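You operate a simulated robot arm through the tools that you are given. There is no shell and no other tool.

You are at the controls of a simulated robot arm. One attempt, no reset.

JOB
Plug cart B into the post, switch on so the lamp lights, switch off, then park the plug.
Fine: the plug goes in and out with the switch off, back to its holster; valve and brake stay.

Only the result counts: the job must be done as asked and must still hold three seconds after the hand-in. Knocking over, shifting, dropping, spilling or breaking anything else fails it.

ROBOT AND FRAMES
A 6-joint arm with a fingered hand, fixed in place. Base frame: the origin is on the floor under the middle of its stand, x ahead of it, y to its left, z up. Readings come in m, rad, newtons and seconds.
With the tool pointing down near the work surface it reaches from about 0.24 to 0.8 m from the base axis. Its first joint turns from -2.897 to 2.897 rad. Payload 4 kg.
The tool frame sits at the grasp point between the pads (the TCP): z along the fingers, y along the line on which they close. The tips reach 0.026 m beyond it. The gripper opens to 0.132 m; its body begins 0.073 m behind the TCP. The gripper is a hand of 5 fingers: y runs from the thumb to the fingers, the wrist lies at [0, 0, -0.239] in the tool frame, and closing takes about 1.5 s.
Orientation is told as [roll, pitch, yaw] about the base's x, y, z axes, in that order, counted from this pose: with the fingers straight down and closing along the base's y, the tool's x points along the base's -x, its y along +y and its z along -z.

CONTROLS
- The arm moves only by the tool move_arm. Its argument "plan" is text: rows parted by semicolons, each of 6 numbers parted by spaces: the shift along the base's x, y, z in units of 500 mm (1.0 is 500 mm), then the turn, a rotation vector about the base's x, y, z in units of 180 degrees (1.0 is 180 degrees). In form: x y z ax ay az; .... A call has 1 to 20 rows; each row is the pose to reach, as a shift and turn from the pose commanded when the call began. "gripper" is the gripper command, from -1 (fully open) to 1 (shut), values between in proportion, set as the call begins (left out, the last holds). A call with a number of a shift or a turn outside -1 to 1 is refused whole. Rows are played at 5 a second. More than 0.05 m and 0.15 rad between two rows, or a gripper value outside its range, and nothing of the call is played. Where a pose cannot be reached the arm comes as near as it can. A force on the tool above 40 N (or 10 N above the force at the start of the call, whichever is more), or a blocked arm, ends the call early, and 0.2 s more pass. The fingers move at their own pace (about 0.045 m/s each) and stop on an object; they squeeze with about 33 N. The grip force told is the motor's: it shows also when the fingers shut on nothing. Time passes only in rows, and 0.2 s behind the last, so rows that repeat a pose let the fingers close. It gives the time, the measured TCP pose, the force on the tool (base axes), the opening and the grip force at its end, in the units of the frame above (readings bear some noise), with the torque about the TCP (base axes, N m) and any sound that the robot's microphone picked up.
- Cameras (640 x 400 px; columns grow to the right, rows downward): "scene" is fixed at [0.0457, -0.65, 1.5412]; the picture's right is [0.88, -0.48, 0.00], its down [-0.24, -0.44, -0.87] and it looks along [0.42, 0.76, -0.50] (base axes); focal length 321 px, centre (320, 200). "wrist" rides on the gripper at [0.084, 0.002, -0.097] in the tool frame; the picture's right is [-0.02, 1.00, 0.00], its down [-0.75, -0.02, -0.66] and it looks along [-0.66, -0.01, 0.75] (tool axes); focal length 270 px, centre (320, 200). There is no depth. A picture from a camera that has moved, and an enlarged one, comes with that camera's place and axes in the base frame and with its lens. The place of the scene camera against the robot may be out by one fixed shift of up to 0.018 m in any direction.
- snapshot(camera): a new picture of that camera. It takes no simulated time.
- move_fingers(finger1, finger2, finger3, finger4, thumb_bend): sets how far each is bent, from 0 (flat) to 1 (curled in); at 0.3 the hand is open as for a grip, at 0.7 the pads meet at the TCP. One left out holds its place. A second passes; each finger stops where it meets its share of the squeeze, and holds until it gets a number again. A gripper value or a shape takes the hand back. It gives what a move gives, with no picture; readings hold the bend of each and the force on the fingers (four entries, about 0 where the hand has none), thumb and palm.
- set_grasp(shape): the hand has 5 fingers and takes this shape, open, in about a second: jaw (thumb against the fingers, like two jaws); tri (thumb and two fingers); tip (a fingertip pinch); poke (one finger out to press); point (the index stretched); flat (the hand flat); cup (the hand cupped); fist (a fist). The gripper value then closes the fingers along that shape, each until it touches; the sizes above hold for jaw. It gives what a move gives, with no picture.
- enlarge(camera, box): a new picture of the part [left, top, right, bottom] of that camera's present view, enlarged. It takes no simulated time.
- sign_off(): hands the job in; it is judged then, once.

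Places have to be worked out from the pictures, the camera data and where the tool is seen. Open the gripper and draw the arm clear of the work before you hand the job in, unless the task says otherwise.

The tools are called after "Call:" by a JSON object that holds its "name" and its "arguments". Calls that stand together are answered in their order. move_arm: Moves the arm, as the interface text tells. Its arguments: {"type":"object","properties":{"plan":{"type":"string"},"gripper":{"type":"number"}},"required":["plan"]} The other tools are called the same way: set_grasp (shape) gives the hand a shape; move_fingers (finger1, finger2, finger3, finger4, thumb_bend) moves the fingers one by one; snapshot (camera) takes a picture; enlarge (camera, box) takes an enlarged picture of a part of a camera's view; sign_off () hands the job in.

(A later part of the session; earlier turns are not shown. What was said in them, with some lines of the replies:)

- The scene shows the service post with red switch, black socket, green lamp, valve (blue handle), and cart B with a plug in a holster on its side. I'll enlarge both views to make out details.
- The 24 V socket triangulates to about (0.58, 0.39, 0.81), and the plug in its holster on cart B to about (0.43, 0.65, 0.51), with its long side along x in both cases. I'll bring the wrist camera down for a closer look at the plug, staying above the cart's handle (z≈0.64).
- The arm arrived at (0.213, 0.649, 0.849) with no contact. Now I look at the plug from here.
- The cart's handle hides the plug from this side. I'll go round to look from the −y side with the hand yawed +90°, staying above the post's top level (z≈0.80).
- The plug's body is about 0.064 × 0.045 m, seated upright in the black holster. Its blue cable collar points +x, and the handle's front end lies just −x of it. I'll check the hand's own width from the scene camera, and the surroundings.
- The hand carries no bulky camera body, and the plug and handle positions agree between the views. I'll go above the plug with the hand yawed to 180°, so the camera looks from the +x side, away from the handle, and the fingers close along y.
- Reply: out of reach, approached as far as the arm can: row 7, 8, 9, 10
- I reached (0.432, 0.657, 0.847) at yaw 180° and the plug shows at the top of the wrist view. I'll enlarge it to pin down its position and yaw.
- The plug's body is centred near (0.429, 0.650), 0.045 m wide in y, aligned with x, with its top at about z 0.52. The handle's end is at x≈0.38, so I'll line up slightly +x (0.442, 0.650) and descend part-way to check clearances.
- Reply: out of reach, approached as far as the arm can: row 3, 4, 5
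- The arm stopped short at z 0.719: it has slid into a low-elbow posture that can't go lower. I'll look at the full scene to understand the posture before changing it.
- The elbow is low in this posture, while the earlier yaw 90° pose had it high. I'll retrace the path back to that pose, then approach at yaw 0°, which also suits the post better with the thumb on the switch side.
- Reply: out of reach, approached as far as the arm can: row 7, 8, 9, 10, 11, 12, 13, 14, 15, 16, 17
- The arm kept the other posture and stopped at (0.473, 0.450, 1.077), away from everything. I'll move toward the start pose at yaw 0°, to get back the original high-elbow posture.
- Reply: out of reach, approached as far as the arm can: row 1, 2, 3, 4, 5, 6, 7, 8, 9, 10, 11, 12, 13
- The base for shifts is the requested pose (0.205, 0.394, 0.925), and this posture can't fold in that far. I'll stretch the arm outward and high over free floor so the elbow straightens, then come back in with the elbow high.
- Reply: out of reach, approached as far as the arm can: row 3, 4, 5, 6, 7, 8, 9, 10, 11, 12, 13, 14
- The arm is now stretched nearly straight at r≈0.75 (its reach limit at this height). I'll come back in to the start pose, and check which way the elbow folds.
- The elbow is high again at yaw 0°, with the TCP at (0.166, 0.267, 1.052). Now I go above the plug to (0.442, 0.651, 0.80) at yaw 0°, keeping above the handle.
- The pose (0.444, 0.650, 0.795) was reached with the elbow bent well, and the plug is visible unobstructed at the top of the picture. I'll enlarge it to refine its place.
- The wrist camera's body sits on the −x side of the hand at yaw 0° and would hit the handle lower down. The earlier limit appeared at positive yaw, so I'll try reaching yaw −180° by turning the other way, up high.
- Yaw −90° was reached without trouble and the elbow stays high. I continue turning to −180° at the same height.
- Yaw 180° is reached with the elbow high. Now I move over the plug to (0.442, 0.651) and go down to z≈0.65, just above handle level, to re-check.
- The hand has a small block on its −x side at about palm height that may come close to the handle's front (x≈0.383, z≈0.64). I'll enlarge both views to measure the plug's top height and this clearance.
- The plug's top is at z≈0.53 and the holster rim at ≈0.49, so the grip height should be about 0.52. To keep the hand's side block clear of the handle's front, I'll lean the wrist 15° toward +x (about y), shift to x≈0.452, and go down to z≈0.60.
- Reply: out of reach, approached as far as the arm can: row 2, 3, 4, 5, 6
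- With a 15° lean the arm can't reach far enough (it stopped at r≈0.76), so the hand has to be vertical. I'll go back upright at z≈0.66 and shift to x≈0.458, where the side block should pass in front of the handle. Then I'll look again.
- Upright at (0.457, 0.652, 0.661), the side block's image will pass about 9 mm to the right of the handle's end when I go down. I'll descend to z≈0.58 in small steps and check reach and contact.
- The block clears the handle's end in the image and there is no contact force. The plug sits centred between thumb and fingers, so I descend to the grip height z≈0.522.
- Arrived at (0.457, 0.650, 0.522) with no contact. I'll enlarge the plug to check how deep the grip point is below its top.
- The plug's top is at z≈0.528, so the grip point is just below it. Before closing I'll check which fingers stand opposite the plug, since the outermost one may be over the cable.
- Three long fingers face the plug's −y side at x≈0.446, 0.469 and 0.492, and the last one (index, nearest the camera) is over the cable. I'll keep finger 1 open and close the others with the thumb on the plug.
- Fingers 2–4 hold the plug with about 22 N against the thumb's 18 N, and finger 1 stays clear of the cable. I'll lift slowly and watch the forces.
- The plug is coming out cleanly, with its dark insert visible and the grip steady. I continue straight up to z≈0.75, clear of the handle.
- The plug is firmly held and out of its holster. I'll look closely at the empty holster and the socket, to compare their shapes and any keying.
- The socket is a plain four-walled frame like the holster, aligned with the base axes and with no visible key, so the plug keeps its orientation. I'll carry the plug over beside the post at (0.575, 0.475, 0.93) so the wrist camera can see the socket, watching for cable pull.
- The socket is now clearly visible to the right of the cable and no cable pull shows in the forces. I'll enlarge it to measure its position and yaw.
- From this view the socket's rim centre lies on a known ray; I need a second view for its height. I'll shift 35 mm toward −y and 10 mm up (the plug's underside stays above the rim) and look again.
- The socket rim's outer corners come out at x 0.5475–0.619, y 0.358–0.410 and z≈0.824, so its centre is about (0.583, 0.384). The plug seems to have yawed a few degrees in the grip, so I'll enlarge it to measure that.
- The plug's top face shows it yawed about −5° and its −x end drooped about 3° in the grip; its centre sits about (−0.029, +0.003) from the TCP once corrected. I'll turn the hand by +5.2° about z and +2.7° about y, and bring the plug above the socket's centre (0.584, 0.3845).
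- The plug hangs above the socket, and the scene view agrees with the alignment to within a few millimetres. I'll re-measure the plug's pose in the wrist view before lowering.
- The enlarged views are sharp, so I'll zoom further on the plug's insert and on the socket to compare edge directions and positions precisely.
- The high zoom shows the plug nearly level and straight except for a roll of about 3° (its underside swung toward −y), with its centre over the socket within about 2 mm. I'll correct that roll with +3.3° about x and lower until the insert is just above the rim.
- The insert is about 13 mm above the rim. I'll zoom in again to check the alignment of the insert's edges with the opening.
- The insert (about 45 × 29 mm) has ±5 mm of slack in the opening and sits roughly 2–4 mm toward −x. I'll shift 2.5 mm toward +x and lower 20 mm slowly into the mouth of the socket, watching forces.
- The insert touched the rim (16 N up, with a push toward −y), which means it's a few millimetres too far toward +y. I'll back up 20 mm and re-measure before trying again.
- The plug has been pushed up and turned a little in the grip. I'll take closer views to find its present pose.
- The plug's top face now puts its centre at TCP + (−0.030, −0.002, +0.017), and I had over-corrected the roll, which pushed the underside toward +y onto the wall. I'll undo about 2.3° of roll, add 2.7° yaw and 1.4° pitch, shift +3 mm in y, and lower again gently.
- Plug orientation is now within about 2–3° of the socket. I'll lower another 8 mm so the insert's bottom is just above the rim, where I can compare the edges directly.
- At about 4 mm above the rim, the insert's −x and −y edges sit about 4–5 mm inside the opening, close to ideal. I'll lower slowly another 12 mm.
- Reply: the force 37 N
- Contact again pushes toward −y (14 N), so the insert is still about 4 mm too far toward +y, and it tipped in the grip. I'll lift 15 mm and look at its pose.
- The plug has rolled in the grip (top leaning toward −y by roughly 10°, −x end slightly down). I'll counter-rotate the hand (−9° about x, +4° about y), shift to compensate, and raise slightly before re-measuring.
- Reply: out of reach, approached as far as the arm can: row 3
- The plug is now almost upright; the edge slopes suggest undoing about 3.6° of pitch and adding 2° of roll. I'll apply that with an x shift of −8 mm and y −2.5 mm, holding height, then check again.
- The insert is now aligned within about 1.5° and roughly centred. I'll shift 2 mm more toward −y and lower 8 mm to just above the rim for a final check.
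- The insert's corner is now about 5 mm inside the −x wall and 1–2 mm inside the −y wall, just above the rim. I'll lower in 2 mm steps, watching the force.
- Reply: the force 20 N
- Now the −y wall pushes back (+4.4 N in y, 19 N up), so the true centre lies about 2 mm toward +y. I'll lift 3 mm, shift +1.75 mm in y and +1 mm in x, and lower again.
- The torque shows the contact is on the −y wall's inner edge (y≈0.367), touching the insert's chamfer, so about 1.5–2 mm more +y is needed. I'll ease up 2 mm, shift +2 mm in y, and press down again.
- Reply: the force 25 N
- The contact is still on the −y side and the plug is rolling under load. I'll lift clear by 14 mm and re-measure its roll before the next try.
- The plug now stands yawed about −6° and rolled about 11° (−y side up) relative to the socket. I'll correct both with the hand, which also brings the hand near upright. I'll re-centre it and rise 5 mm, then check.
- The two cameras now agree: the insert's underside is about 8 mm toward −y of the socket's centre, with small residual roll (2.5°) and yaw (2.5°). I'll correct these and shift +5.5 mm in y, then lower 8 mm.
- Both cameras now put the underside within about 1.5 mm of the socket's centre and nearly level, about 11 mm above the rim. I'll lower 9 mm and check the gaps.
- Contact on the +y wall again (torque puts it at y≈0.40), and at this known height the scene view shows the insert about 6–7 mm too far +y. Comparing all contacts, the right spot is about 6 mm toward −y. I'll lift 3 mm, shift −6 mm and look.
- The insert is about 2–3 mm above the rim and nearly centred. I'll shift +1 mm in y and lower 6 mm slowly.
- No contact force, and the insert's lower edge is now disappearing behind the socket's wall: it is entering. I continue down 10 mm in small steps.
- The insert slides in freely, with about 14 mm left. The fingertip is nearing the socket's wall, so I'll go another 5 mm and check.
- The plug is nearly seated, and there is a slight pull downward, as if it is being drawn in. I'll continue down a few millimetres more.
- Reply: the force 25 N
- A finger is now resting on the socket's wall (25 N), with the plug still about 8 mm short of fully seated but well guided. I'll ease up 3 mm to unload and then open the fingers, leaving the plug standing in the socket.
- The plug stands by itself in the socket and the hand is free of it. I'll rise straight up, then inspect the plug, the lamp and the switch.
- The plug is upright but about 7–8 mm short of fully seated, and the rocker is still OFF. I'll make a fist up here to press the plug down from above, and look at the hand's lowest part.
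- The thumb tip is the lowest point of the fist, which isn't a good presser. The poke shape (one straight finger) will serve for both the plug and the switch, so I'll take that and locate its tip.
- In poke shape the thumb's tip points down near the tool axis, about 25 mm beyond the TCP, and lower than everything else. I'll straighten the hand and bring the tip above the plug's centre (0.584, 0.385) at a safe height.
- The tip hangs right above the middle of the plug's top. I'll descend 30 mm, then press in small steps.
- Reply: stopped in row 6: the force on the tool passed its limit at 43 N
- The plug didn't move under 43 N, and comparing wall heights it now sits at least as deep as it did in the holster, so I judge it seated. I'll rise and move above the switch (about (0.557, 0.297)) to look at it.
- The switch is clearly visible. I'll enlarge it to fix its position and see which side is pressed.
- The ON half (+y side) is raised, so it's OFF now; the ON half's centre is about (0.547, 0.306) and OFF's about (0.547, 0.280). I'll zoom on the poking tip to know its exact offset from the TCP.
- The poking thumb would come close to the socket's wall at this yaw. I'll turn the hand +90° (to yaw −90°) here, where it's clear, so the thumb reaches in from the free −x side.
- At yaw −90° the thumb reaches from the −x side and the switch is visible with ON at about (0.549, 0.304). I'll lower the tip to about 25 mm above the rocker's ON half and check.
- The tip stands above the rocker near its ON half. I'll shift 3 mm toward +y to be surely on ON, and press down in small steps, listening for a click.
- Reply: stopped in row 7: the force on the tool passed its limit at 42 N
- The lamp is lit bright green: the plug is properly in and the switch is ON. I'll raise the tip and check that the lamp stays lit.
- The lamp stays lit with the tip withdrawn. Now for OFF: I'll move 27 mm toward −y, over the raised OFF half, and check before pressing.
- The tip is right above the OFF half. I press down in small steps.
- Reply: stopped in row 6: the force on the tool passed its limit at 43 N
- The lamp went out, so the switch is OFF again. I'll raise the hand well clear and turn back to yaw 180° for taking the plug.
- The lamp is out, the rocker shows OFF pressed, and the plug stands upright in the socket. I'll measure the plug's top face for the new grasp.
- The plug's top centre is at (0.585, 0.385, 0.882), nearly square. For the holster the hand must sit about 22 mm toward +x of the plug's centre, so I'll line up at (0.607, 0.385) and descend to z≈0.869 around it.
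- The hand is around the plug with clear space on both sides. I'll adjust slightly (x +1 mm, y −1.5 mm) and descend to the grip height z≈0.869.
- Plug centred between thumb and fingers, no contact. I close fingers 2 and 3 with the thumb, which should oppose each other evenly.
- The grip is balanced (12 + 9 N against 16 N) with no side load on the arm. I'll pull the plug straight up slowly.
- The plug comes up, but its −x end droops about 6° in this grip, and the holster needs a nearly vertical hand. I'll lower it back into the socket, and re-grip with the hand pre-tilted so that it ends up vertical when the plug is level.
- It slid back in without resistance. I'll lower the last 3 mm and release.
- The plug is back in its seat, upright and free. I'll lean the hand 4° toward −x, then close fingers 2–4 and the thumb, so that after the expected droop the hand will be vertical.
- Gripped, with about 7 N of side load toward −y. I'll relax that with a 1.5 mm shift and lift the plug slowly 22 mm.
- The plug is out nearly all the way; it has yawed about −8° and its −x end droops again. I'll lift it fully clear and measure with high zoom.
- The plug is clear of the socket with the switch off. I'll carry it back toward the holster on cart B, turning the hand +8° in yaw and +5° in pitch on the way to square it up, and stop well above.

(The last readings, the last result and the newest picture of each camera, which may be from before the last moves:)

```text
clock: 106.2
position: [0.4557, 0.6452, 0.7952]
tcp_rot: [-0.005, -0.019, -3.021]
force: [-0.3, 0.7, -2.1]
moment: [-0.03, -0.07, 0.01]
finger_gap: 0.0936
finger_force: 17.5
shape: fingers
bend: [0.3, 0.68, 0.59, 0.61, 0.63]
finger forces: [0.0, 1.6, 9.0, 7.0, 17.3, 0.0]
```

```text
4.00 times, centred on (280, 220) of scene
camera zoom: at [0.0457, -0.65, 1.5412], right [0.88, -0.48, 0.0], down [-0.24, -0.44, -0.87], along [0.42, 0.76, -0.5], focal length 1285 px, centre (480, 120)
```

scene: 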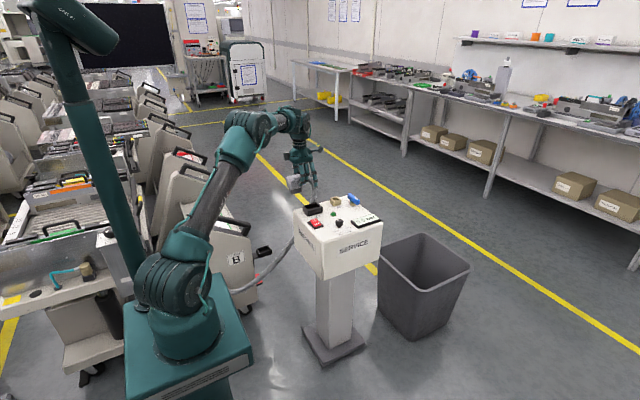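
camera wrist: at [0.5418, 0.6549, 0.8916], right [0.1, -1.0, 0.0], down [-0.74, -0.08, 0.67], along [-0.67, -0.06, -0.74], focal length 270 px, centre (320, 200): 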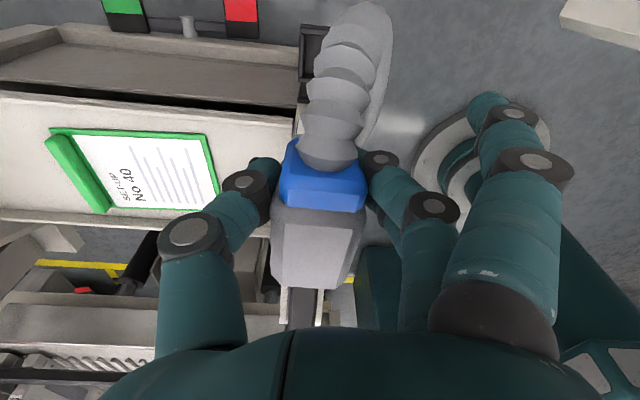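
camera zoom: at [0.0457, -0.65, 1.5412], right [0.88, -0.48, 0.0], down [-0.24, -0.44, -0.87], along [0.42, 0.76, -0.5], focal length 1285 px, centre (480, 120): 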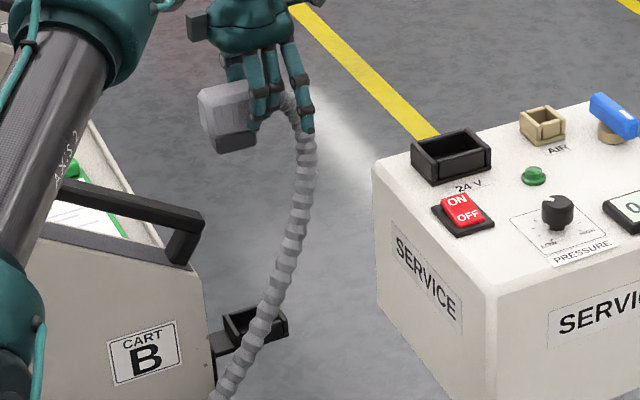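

The plug is above the holster, which shows below it. I'll measure the plug's present pose in the hand again before lowering.

Call:
{"name": "enlarge", "arguments": {"camera": "wrist", "box": [250, 120, 400, 300]}}

Call:
{"name": "enlarge", "arguments": {"camera": "scene", "box": [284, 186, 316, 210]}}

Call:
{"name": "enlarge", "arguments": {"camera": "scene", "box": [288, 240, 320, 264]}}

```text
2.22 times, centred on (325, 210) of wrist
camera zoom: at [0.5418, 0.6549, 0.8916], right [0.1, -1.0, 0.0], down [-0.74, -0.08, 0.67], along [-0.67, -0.06, -0.74], focal length 601 px, centre (309, 178)
```

zoom: 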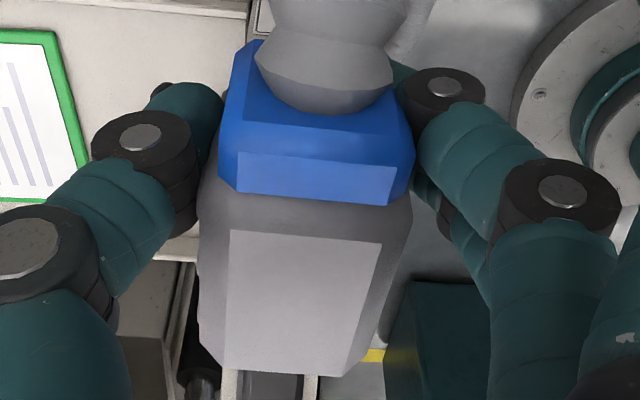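

```text
16.00 times, centred on (300, 198) of scene
camera zoom: at [0.0457, -0.65, 1.5412], right [0.88, -0.48, 0.0], down [-0.24, -0.44, -0.87], along [0.42, 0.76, -0.5], focal length 5139 px, centre (640, 232)
```

zoom: 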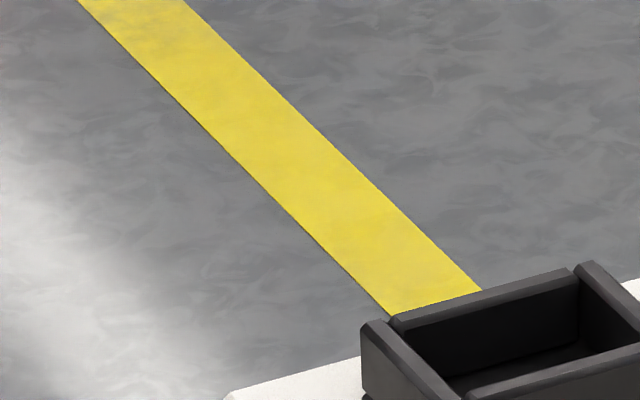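

```text
16.00 times, centred on (304, 252) of scene
camera zoom: at [0.0457, -0.65, 1.5412], right [0.88, -0.48, 0.0], down [-0.24, -0.44, -0.87], along [0.42, 0.76, -0.5], focal length 5139 px, centre (576, -632)
```

zoom: 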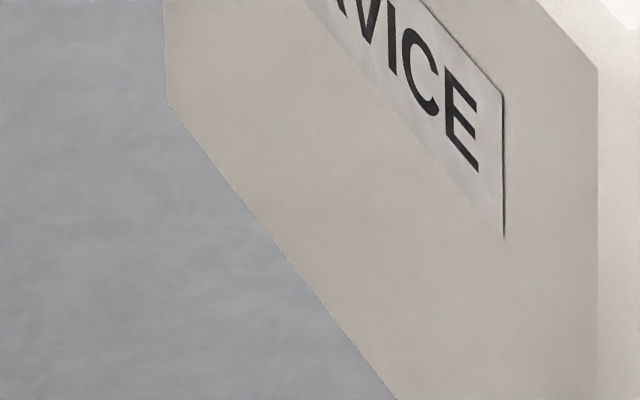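

The plug is now level within about 2° and its centre sits (−0.027, +0.002, +0.017) from the TCP, so the TCP must go to about (0.457, 0.6485) over the holster's centre (0.432, 0.650). I'll descend to z≈0.60 and check.

Call:
{"name": "move_arm", "arguments": {"plan": "0.003 0.005 -0.05 0 0 0; 0.003 0.006 -0.12 0 0 0; 0.003 0.006 -0.2 0 0 0; 0.003 0.006 -0.28 0 0 0; 0.003 0.006 -0.35 0 0 0; 0.003 0.006 -0.39 0 0 0; 0.003 0.006 -0.39 0 0 0"}}

Call:
{"name": "snapshot", "arguments": {"camera": "wrist"}}

Call:
{"name": "enlarge", "arguments": {"camera": "scene", "box": [240, 215, 290, 265]}}

```text
clock: 107.8
position: [0.4612, 0.6513, 0.6032]
tcp_rot: [-0.007, -0.019, -3.023]
force: [-0.7, -0.1, -1.7]
moment: [-0.01, -0.03, 0.01]
finger_gap: 0.0934
finger_force: 17.0
shape: fingers
bend: [0.3, 0.68, 0.59, 0.61, 0.63]
finger forces: [0.0, 1.7, 9.0, 6.7, 17.1, 0.0]
```

```text
taken
camera wrist: at [0.5469, 0.6586, 0.699], right [0.1, -1.0, 0.0], down [-0.74, -0.08, 0.67], along [-0.67, -0.06, -0.74], focal length 270 px, centre (320, 200)
```

wrist: 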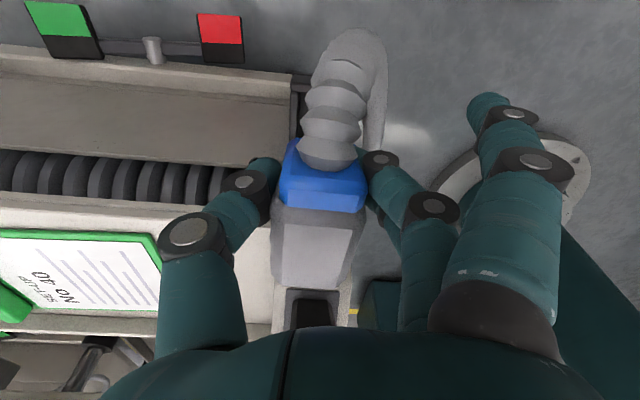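

```text
8.00 times, centred on (265, 240) of scene
camera zoom: at [0.0457, -0.65, 1.5412], right [0.88, -0.48, 0.0], down [-0.24, -0.44, -0.87], along [0.42, 0.76, -0.5], focal length 2569 px, centre (760, -120)
```

zoom: 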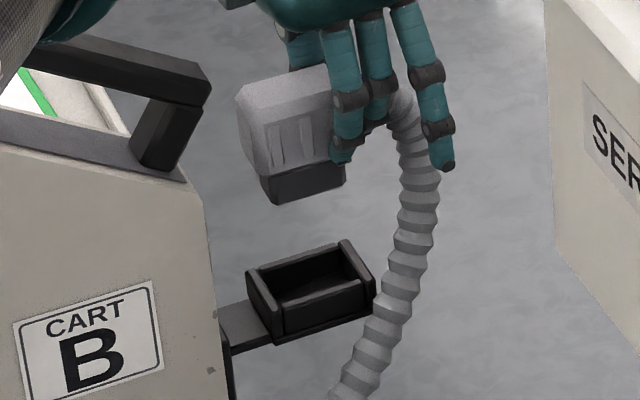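

The holster is fully visible with the plug above it. I'll zoom in tightly on both to line them up as I did at the socket.

Call:
{"name": "enlarge", "arguments": {"camera": "scene", "box": [250, 237, 282, 261]}}

Call:
{"name": "enlarge", "arguments": {"camera": "scene", "box": [248, 220, 280, 244]}}

```text
16.00 times, centred on (266, 249) of scene
camera zoom: at [0.0457, -0.65, 1.5412], right [0.88, -0.48, 0.0], down [-0.24, -0.44, -0.87], along [0.42, 0.76, -0.5], focal length 5139 px, centre (1184, -584)
```

zoom: 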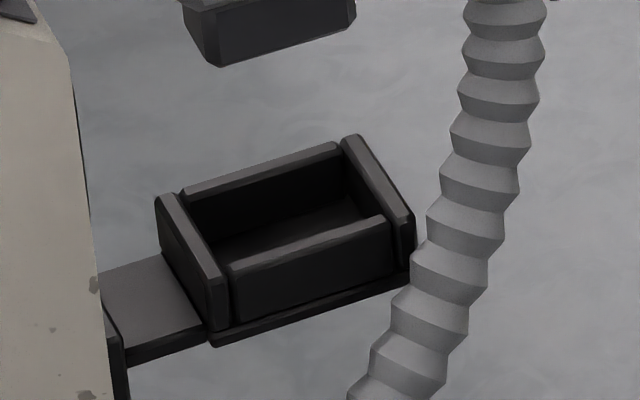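

```text
16.00 times, centred on (264, 232) of scene
camera zoom: at [0.0457, -0.65, 1.5412], right [0.88, -0.48, 0.0], down [-0.24, -0.44, -0.87], along [0.42, 0.76, -0.5], focal length 5139 px, centre (1216, -312)
```

zoom: 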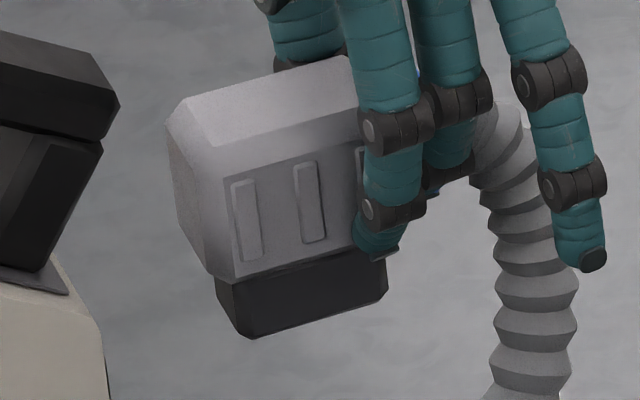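

Relative to the holster's opening, the insert is about 4 mm too far in +x and +y. I'll shift by (−4, −4) mm and lower to z≈0.55, about 15–20 mm above the rim.

Call:
{"name": "move_arm", "arguments": {"plan": "-0.004 -0.004 -0.02 0 0 0; -0.008 -0.008 -0.05 0 0 0; -0.008 -0.008 -0.08 0 0 0; -0.008 -0.008 -0.106 0 0 0; -0.008 -0.008 -0.106 0 0 0"}}

Call:
{"name": "enlarge", "arguments": {"camera": "scene", "box": [250, 231, 282, 255]}}

Call:
{"name": "enlarge", "arguments": {"camera": "wrist", "box": [250, 120, 400, 300]}}

```text
clock: 109.0
position: [0.4547, 0.6462, 0.5516]
tcp_rot: [-0.005, -0.02, -3.023]
force: [0.2, -0.3, -2.4]
moment: [0.02, -0.07, 0.01]
finger_gap: 0.0934
finger_force: 17.0
shape: fingers
bend: [0.3, 0.68, 0.59, 0.61, 0.63]
finger forces: [0.0, 1.7, 8.9, 6.9, 17.0, 0.0]
```

```text
16.00 times, centred on (266, 243) of scene
camera zoom: at [0.0457, -0.65, 1.5412], right [0.88, -0.48, 0.0], down [-0.24, -0.44, -0.87], along [0.42, 0.76, -0.5], focal length 5139 px, centre (1184, -488)
```

zoom: 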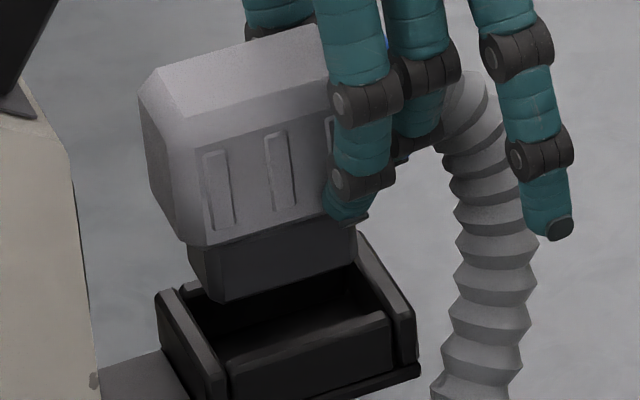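

```text
2.22 times, centred on (325, 210) of wrist
camera zoom: at [0.5416, 0.655, 0.6473], right [0.1, -1.0, 0.0], down [-0.74, -0.08, 0.67], along [-0.67, -0.06, -0.74], focal length 601 px, centre (309, 178)
```

zoom: 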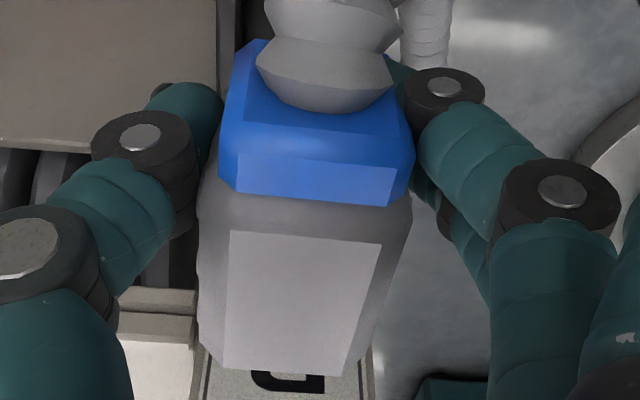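

The insert hangs just above the holster's opening. I'll zoom closer to read the corners precisely.

Call:
{"name": "enlarge", "arguments": {"camera": "scene", "box": [258, 240, 280, 256]}}

```text
16.00 times, centred on (269, 248) of scene
camera zoom: at [0.0457, -0.65, 1.5412], right [0.88, -0.48, 0.0], down [-0.24, -0.44, -0.87], along [0.42, 0.76, -0.5], focal length 5139 px, centre (1136, -568)
```

zoom: 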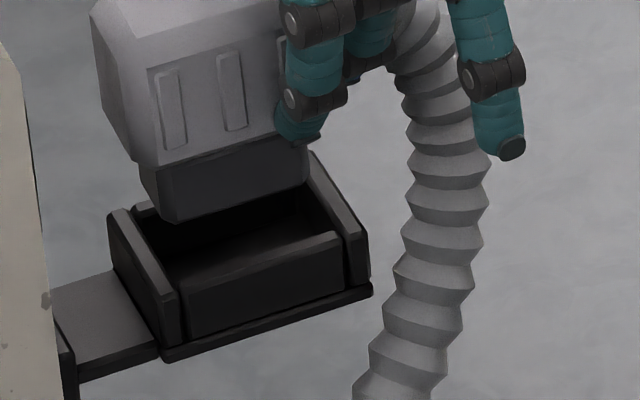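

The insert is about 3 mm short in x and 1–2 mm in y. I'll shift (+3, +1.5) mm and lower 10 mm, then re-check close to the rim.

Call:
{"name": "move_arm", "arguments": {"plan": "0.003 0.002 -0.006 0 0 0; 0.006 0.003 -0.013 0 0 0; 0.006 0.003 -0.02 0 0 0; 0.006 0.003 -0.02 0 0 0"}}

Call:
{"name": "enlarge", "arguments": {"camera": "scene", "box": [258, 240, 280, 256]}}

```text
clock: 110.0
position: [0.4581, 0.6473, 0.5403]
tcp_rot: [-0.005, -0.018, -3.023]
force: [0.1, 0.1, -3.0]
moment: [-0.01, -0.06, -0.02]
finger_gap: 0.0934
finger_force: 17.0
shape: fingers
bend: [0.3, 0.68, 0.59, 0.61, 0.63]
finger forces: [0.1, 1.6, 8.9, 6.8, 17.0, 0.1]
```

```text
16.00 times, centred on (269, 248) of scene
camera zoom: at [0.0457, -0.65, 1.5412], right [0.88, -0.48, 0.0], down [-0.24, -0.44, -0.87], along [0.42, 0.76, -0.5], focal length 5139 px, centre (1136, -568)
```

zoom: 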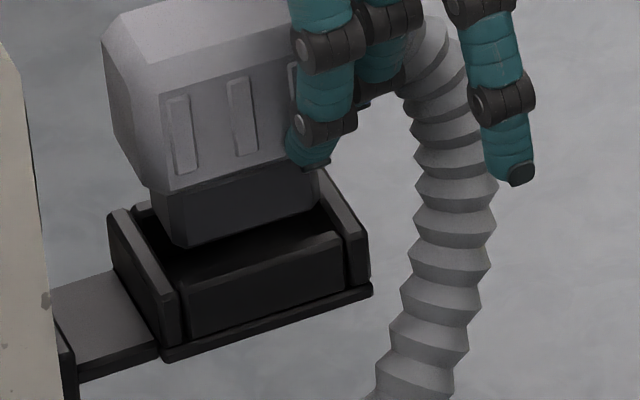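

Now the insert is centred over the opening within about 1.5 mm, roughly 5 mm above the rim. I'll lower 6 mm slowly, watching force.

Call:
{"name": "move_arm", "arguments": {"plan": "0 0 -0.003 0 0 0; 0 0 -0.006 0 0 0; 0 0 -0.009 0 0 0; 0 0 -0.012 0 0 0; 0 0 -0.012 0 0 0"}}

Call:
{"name": "enlarge", "arguments": {"camera": "scene", "box": [258, 240, 280, 256]}}

```text
clock: 111.2
position: [0.4577, 0.6468, 0.5333]
tcp_rot: [-0.006, -0.018, -3.023]
force: [-0.1, 0.2, -1.8]
moment: [0.0, -0.07, 0.0]
finger_gap: 0.0938
finger_force: 17.7
shape: fingers
bend: [0.3, 0.68, 0.6, 0.61, 0.63]
finger forces: [0.1, 1.7, 9.0, 6.8, 17.1, 0.0]
```

```text
16.00 times, centred on (269, 248) of scene
camera zoom: at [0.0457, -0.65, 1.5412], right [0.88, -0.48, 0.0], down [-0.24, -0.44, -0.87], along [0.42, 0.76, -0.5], focal length 5139 px, centre (1136, -568)
```

zoom: 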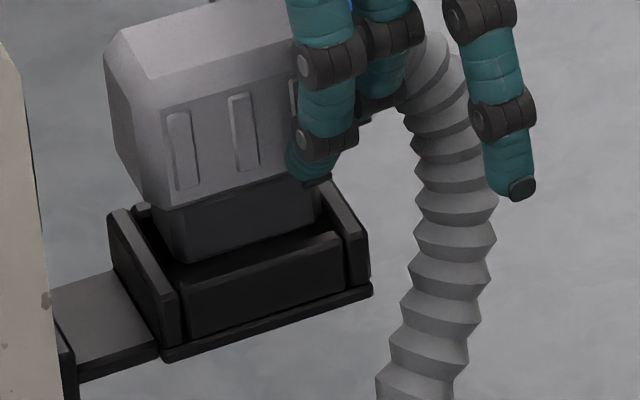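

Still no contact. I continue down in 1 mm steps.

Call:
{"name": "move_arm", "arguments": {"plan": "0 0 -0.002 0 0 0; 0 0 -0.004 0 0 0; 0 0 -0.006 0 0 0; 0 0 -0.008 0 0 0; 0 0 -0.008 0 0 0"}}

Call:
{"name": "enlarge", "arguments": {"camera": "scene", "box": [258, 240, 280, 256]}}

```text
clock: 112.4
position: [0.4575, 0.6479, 0.5306]
tcp_rot: [-0.006, -0.019, -3.022]
force: [-1.9, 0.9, 13.0]
moment: [-0.27, 0.2, -0.01]
finger_gap: 0.0945
finger_force: 20.4
shape: fingers
bend: [0.3, 0.69, 0.62, 0.63, 0.63]
finger forces: [0.0, 1.4, 11.7, 7.7, 19.6, 0.1]
```

```text
16.00 times, centred on (269, 248) of scene
camera zoom: at [0.0457, -0.65, 1.5412], right [0.88, -0.48, 0.0], down [-0.24, -0.44, -0.87], along [0.42, 0.76, -0.5], focal length 5139 px, centre (1136, -568)
```

zoom: 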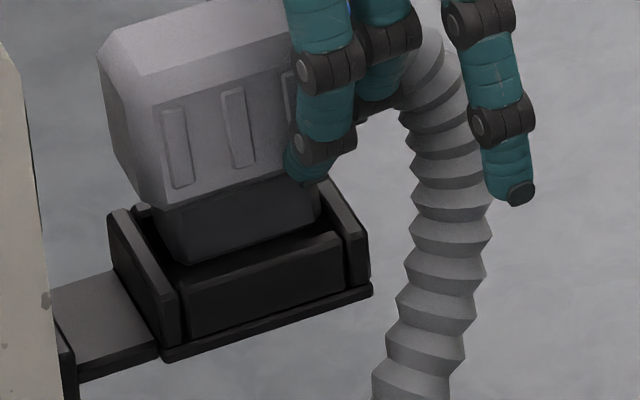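

Light contact at y≈0.627, which is the −y wall, so the insert needs about 2 mm more +y. I'll lift 3 mm, shift +2 mm in y, and lower again.

Call:
{"name": "move_arm", "arguments": {"plan": "0 0.001 0.004 0 0 0; 0 0.004 0.007 0 0 0; 0 0.0045 0.004 0 0 0; 0 0.0045 0.001 0 0 0; 0 0.0045 0.001 0 0 0"}}

Call:
{"name": "enlarge", "arguments": {"camera": "scene", "box": [258, 240, 280, 256]}}

```text
clock: 113.6
position: [0.4566, 0.651, 0.5298]
tcp_rot: [-0.006, -0.019, -3.022]
force: [0.2, -0.1, -2.6]
moment: [-0.01, -0.06, -0.01]
finger_gap: 0.0947
finger_force: 16.8
shape: fingers
bend: [0.3, 0.69, 0.61, 0.62, 0.63]
finger forces: [0.1, 1.8, 9.5, 6.7, 16.5, 0.1]
```

```text
16.00 times, centred on (269, 248) of scene
camera zoom: at [0.0457, -0.65, 1.5412], right [0.88, -0.48, 0.0], down [-0.24, -0.44, -0.87], along [0.42, 0.76, -0.5], focal length 5139 px, centre (1136, -568)
```

zoom: 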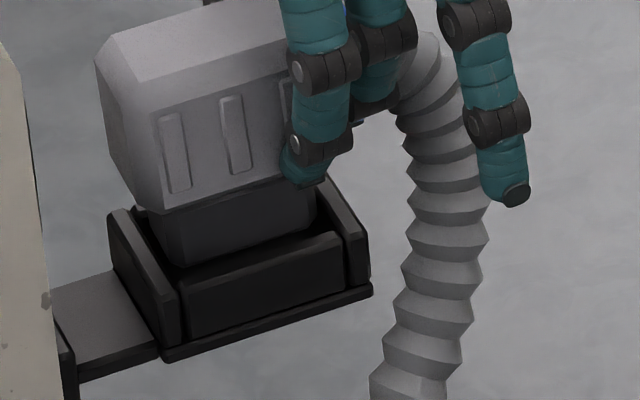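

At the same height there is now no contact. I lower further in 1 mm steps.

Call:
{"name": "move_arm", "arguments": {"plan": "0 0 -0.002 0 0 0; 0 0 -0.004 0 0 0; 0 0 -0.006 0 0 0; 0 0 -0.008 0 0 0; 0 0 -0.01 0 0 0; 0 0 -0.01 0 0 0"}}

Call:
{"name": "enlarge", "arguments": {"camera": "scene", "box": [258, 240, 280, 256]}}

```text
clock: 115.0
position: [0.4584, 0.6496, 0.5266]
tcp_rot: [-0.007, -0.018, -3.024]
force: [-0.5, -0.6, -2.1]
moment: [0.0, -0.05, -0.02]
finger_gap: 0.0947
finger_force: 17.4
shape: fingers
bend: [0.3, 0.69, 0.61, 0.62, 0.63]
finger forces: [0.1, 1.6, 9.5, 6.6, 16.6, 0.0]
```

```text
16.00 times, centred on (269, 248) of scene
camera zoom: at [0.0457, -0.65, 1.5412], right [0.88, -0.48, 0.0], down [-0.24, -0.44, -0.87], along [0.42, 0.76, -0.5], focal length 5139 px, centre (1136, -568)
```

zoom: 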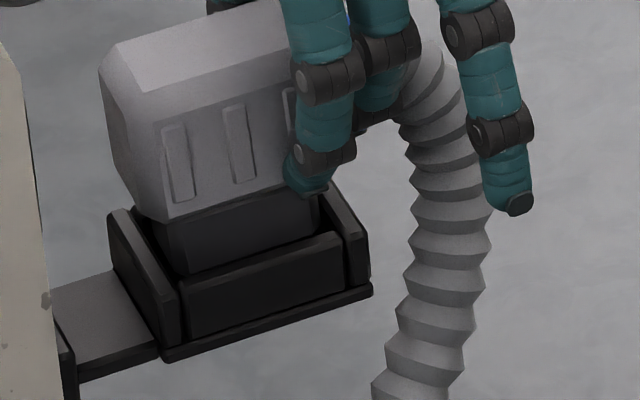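

No contact, and the insert is sinking behind the front wall. I continue down 8 mm in small steps.

Call:
{"name": "move_arm", "arguments": {"plan": "0 0 -0.003 0 0 0; 0 0 -0.006 0 0 0; 0 0 -0.009 0 0 0; 0 0 -0.012 0 0 0; 0 0 -0.016 0 0 0; 0 0 -0.016 0 0 0"}}

Call:
{"name": "enlarge", "arguments": {"camera": "scene", "box": [258, 240, 280, 256]}}

```text
clock: 116.4
position: [0.4565, 0.6477, 0.5181]
tcp_rot: [-0.005, -0.018, -3.022]
force: [-0.8, 0.6, -2.5]
moment: [0.0, -0.05, -0.01]
finger_gap: 0.0943
finger_force: 17.2
shape: fingers
bend: [0.3, 0.69, 0.61, 0.62, 0.63]
finger forces: [0.1, 1.7, 9.5, 6.5, 16.6, 0.1]
```

```text
16.00 times, centred on (269, 248) of scene
camera zoom: at [0.0457, -0.65, 1.5412], right [0.88, -0.48, 0.0], down [-0.24, -0.44, -0.87], along [0.42, 0.76, -0.5], focal length 5139 px, centre (1136, -568)
```

zoom: 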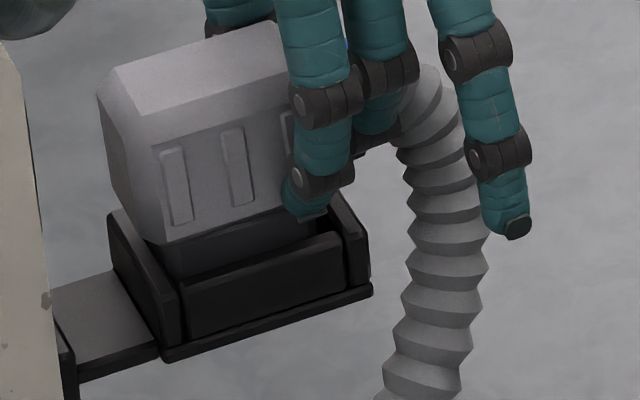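

The plug slides in freely; about 7 mm remain to its original seated height. I'll continue down 6 mm.

Call:
{"name": "move_arm", "arguments": {"plan": "0 0.001 -0.003 0 0 0; 0 0.001 -0.006 0 0 0; 0 0.001 -0.009 0 0 0; 0 0.001 -0.012 0 0 0; 0 0.001 -0.012 0 0 0"}}

Call:
{"name": "enlarge", "arguments": {"camera": "scene", "box": [258, 240, 280, 256]}}

```text
clock: 117.6
position: [0.4546, 0.646, 0.5144]
tcp_rot: [-0.007, -0.018, -3.023]
force: [7.5, 6.0, 1.3]
moment: [0.28, -0.25, 0.06]
finger_gap: 0.0948
finger_force: 19.1
shape: fingers
bend: [0.3, 0.69, 0.62, 0.62, 0.63]
finger forces: [0.1, 3.1, 8.1, 5.8, 20.1, 0.0]
out of reach, approached as far as the arm can: row 2, 3, 4, 5
```

```text
16.00 times, centred on (269, 248) of scene
camera zoom: at [0.0457, -0.65, 1.5412], right [0.88, -0.48, 0.0], down [-0.24, -0.44, -0.87], along [0.42, 0.76, -0.5], focal length 5139 px, centre (1136, -568)
```

zoom: 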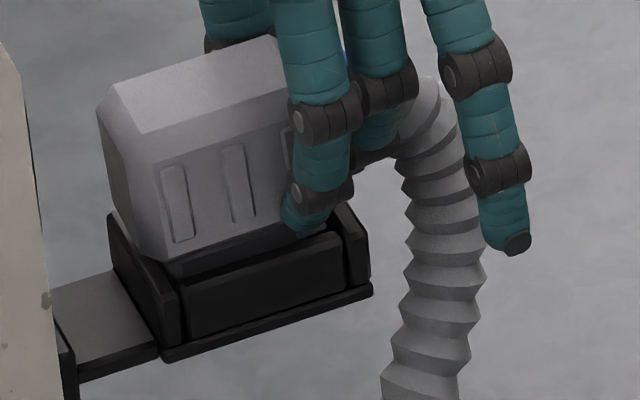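

The arm has reached its limit here, but the plug is almost down (gap about 7 mm, like when seated in the post). I'll open the fingers now, leaving it in the holster.

Call:
{"name": "move_fingers", "arguments": {"finger2": 0.42, "finger3": 0.42, "finger4": 0.42, "thumb_bend": 0.42}}

Call:
{"name": "enlarge", "arguments": {"camera": "scene", "box": [258, 240, 280, 256]}}

Call:
{"name": "snapshot", "arguments": {"camera": "wrist"}}

```text
clock: 118.6
position: [0.4538, 0.6455, 0.5135]
tcp_rot: [-0.005, -0.019, -3.023]
force: [-0.3, -0.2, -1.5]
moment: [0.0, -0.02, 0.0]
finger_gap: 0.1189
finger_force: 0.2
shape: fingers
bend: [0.3, 0.42, 0.42, 0.42, 0.42]
finger forces: [0.0, 0.0, 0.0, 0.0, 0.0, 0.0]
```

```text
16.00 times, centred on (269, 248) of scene
camera zoom: at [0.0457, -0.65, 1.5412], right [0.88, -0.48, 0.0], down [-0.24, -0.44, -0.87], along [0.42, 0.76, -0.5], focal length 5139 px, centre (1136, -568)
```

zoom: 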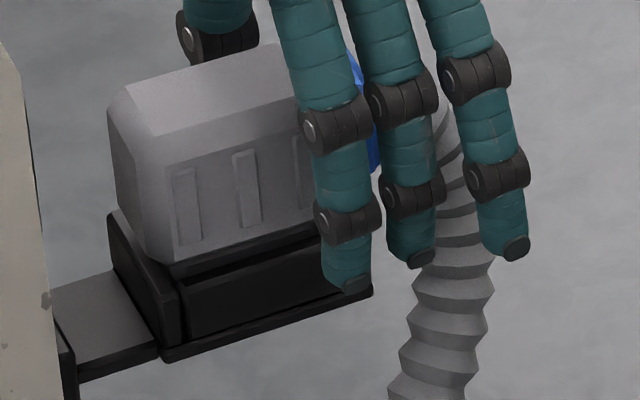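

```text
taken
camera wrist: at [0.5403, 0.6538, 0.6089], right [0.1, -1.0, 0.0], down [-0.74, -0.08, 0.67], along [-0.67, -0.06, -0.74], focal length 270 px, centre (320, 200)
```

wrist: 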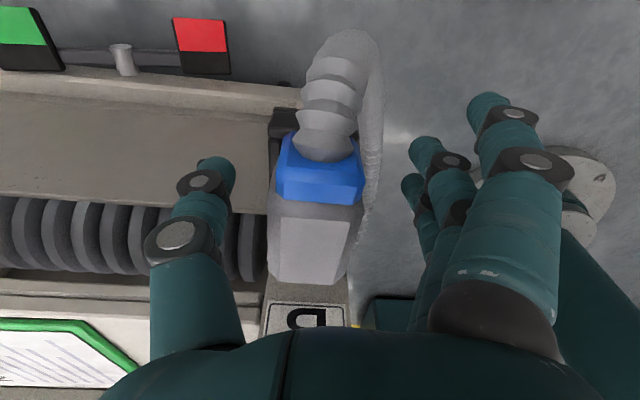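

The plug stands upright in its holster and the hand is free. I'll rise straight up, clear of the handle.

Call:
{"name": "move_arm", "arguments": {"plan": "0 0 0.03 0 0 0; 0 0 0.07 0 0 0; 0 0 0.12 0 0 0; 0 0 0.18 0 0 0; 0 0 0.25 0 0 0; 0 0 0.32 0 0 0; 0 0 0.32 0 0 0"}}

Call:
{"name": "enlarge", "arguments": {"camera": "scene", "box": [250, 230, 282, 262]}}

Call:
{"name": "snapshot", "arguments": {"camera": "wrist"}}

```text
clock: 120.2
position: [0.4519, 0.6452, 0.6747]
tcp_rot: [-0.006, -0.02, -3.024]
force: [0.2, -1.2, -0.1]
moment: [0.0, 0.0, 0.01]
finger_gap: 0.1192
finger_force: 0.0
shape: fingers
bend: [0.3, 0.42, 0.42, 0.42, 0.42]
finger forces: [0.1, 0.0, 0.1, 0.1, 0.1, 0.0]
```

```text
12.50 times, centred on (266, 246) of scene
camera zoom: at [0.0457, -0.65, 1.5412], right [0.88, -0.48, 0.0], down [-0.24, -0.44, -0.87], along [0.42, 0.76, -0.5], focal length 4014 px, centre (995, -375)
```

zoom: 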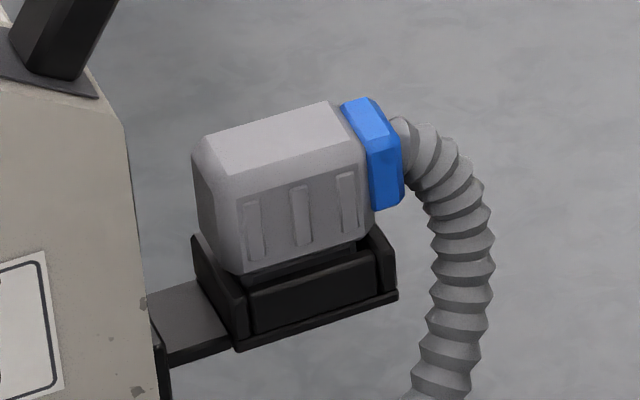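

```text
taken
camera wrist: at [0.5375, 0.6542, 0.7697], right [0.1, -1.0, 0.0], down [-0.74, -0.08, 0.67], along [-0.67, -0.06, -0.74], focal length 270 px, centre (320, 200)
```

wrist: 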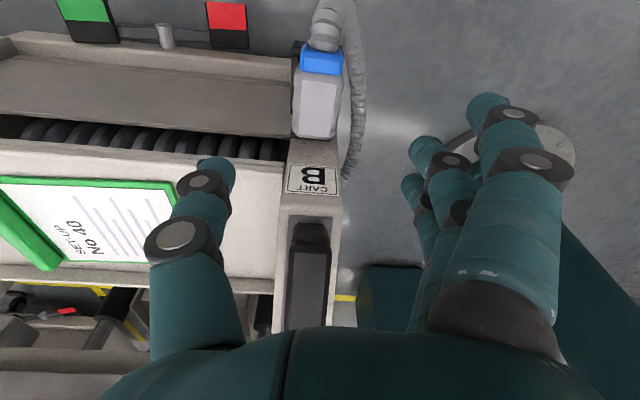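

The plug looks properly parked. I'll verify its height against the original seated height (top at z≈0.528) with a zoom from the wrist camera.

Call:
{"name": "enlarge", "arguments": {"camera": "wrist", "box": [270, 20, 370, 160]}}

Call:
{"name": "enlarge", "arguments": {"camera": "scene", "box": [235, 185, 315, 265]}}

```text
2.86 times, centred on (320, 90) of wrist
camera zoom: at [0.5375, 0.6542, 0.7697], right [0.1, -1.0, 0.0], down [-0.74, -0.08, 0.67], along [-0.67, -0.06, -0.74], focal length 772 px, centre (320, 514)
```

zoom: 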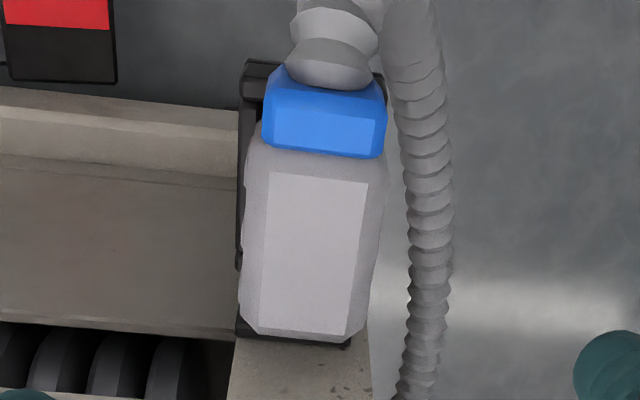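

```text
5.00 times, centred on (275, 225) of scene
camera zoom: at [0.0457, -0.65, 1.5412], right [0.88, -0.48, 0.0], down [-0.24, -0.44, -0.87], along [0.42, 0.76, -0.5], focal length 1606 px, centre (545, 75)
```

zoom: 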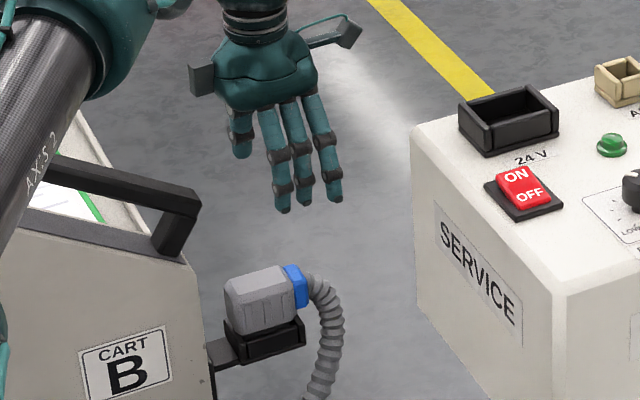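

The scene view looks nearly identical to the original one. I'll take the same zooms as before the grasp to compare the plug's height exactly.

Call:
{"name": "enlarge", "arguments": {"camera": "scene", "box": [250, 185, 310, 245]}}

Call:
{"name": "enlarge", "arguments": {"camera": "scene", "box": [180, 200, 300, 320]}}

```text
6.67 times, centred on (280, 215) of scene
camera zoom: at [0.0457, -0.65, 1.5412], right [0.88, -0.48, 0.0], down [-0.24, -0.44, -0.87], along [0.42, 0.76, -0.5], focal length 2141 px, centre (587, 100)
```

zoom: 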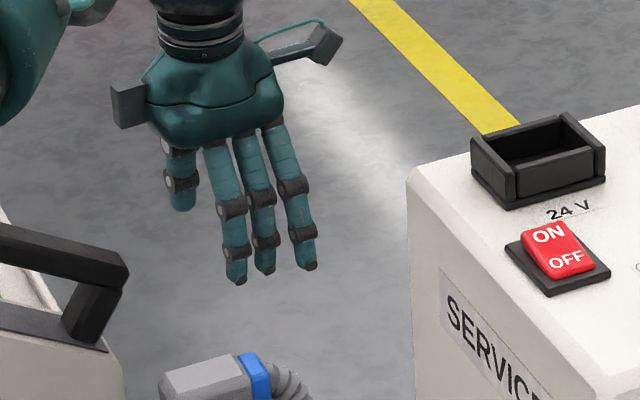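

```text
3.33 times, centred on (240, 260) of scene
camera zoom: at [0.0457, -0.65, 1.5412], right [0.88, -0.48, 0.0], down [-0.24, -0.44, -0.87], along [0.42, 0.76, -0.5], focal length 1070 px, centre (587, 0)
```

zoom: 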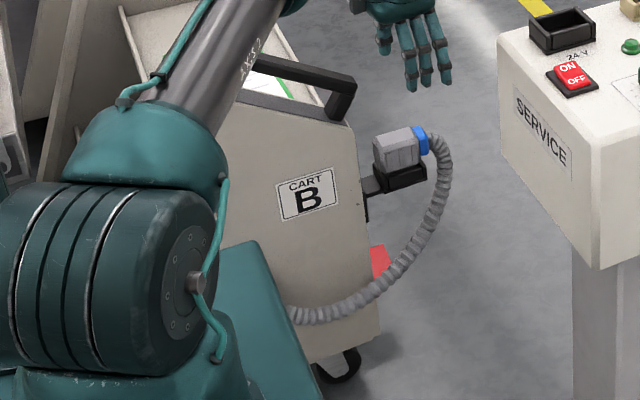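

Plug height and position match the original within about 2 mm, and the switch is off with the lamp out. Now I open the hand fully and draw the arm up and back, clear of the cart and post.

Call:
{"name": "move_arm", "arguments": {"plan": "0 0 0.06 0 0 0; 0 0 0.14 0 0 0; -0.01 -0.02 0.22 0 0 0; -0.03 -0.05 0.3 0 0 0; -0.06 -0.1 0.37 0 0 0; -0.09 -0.15 0.44 0 0 0; -0.12 -0.2 0.5 0 0 0; -0.12 -0.2 0.5 0 0 0; -0.12 -0.2 0.5 0 0 0", "gripper": -1}}

Call:
{"name": "snapshot", "arguments": {"camera": "scene"}}

Call:
{"name": "enlarge", "arguments": {"camera": "scene", "box": [250, 230, 282, 262]}}

Call:
{"name": "enlarge", "arguments": {"camera": "scene", "box": [280, 180, 400, 255]}}

```text
clock: 122.2
position: [0.3937, 0.544, 0.9234]
tcp_rot: [-0.005, -0.019, -3.023]
force: [0.0, -0.1, 1.1]
moment: [-0.01, -0.03, 0.02]
finger_gap: 0.1321
finger_force: 0.2
shape: jaw
bend: [0.3, 0.3, 0.3, 0.3, 0.3]
finger forces: [0.0, 0.0, 0.1, 0.1, 0.1, 0.0]
```

```text
taken
```

scene: 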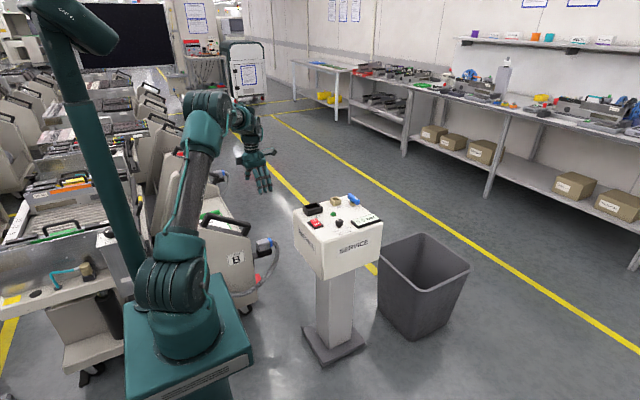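

```text
12.50 times, centred on (266, 246) of scene
camera zoom: at [0.0457, -0.65, 1.5412], right [0.88, -0.48, 0.0], down [-0.24, -0.44, -0.87], along [0.42, 0.76, -0.5], focal length 4014 px, centre (995, -375)
```

zoom: 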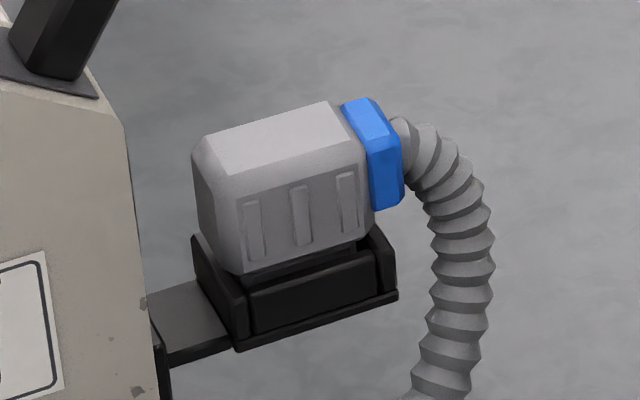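

```text
5.33 times, centred on (340, 218) of scene
camera zoom: at [0.0457, -0.65, 1.5412], right [0.88, -0.48, 0.0], down [-0.24, -0.44, -0.87], along [0.42, 0.76, -0.5], focal length 1713 px, centre (213, 107)
```

zoom: 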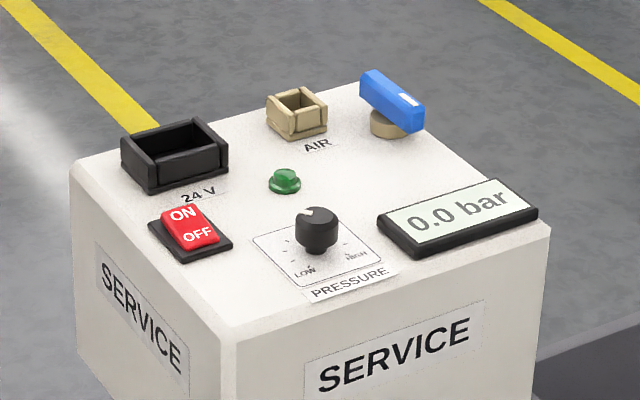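

The post is back in its original state: switch off, lamp out, and valve and knob untouched. The plug is upright in its holster as at the start, and the arm is clear with the hand open, so I hand the job in.

Call:
{"name": "sign_off", "arguments": {}}

```text
The job is handed in.
```

I've handed in the job. Cart B's plug went into the post's 24 V socket, the lamp lit when I switched on and went out when I switched off, and the plug is back in its holster.

- **Switch:** it was off both when the plug went in and when it came out, and it is off now.
- **Insertion:** the plug touched the socket's walls several times before it lined up, with forces up to about 37 N. Once it was in, I also pressed on its top with up to 43 N to check it was seated. The post looked unchanged afterwards.
- **Parking:** the arm reached its limit a few millimetres above the target height, so I released the plug there. In the camera views it stands upright in the holster, within about 2 mm of where it started. A rougher height reading allowed up to 4–5 mm high, and I didn't press it down further.
- **Everything else:** the valve and pressure knob look the same as at the start, and I never went near the cart's brake. The hand is open and the arm is clear of the cart and post.
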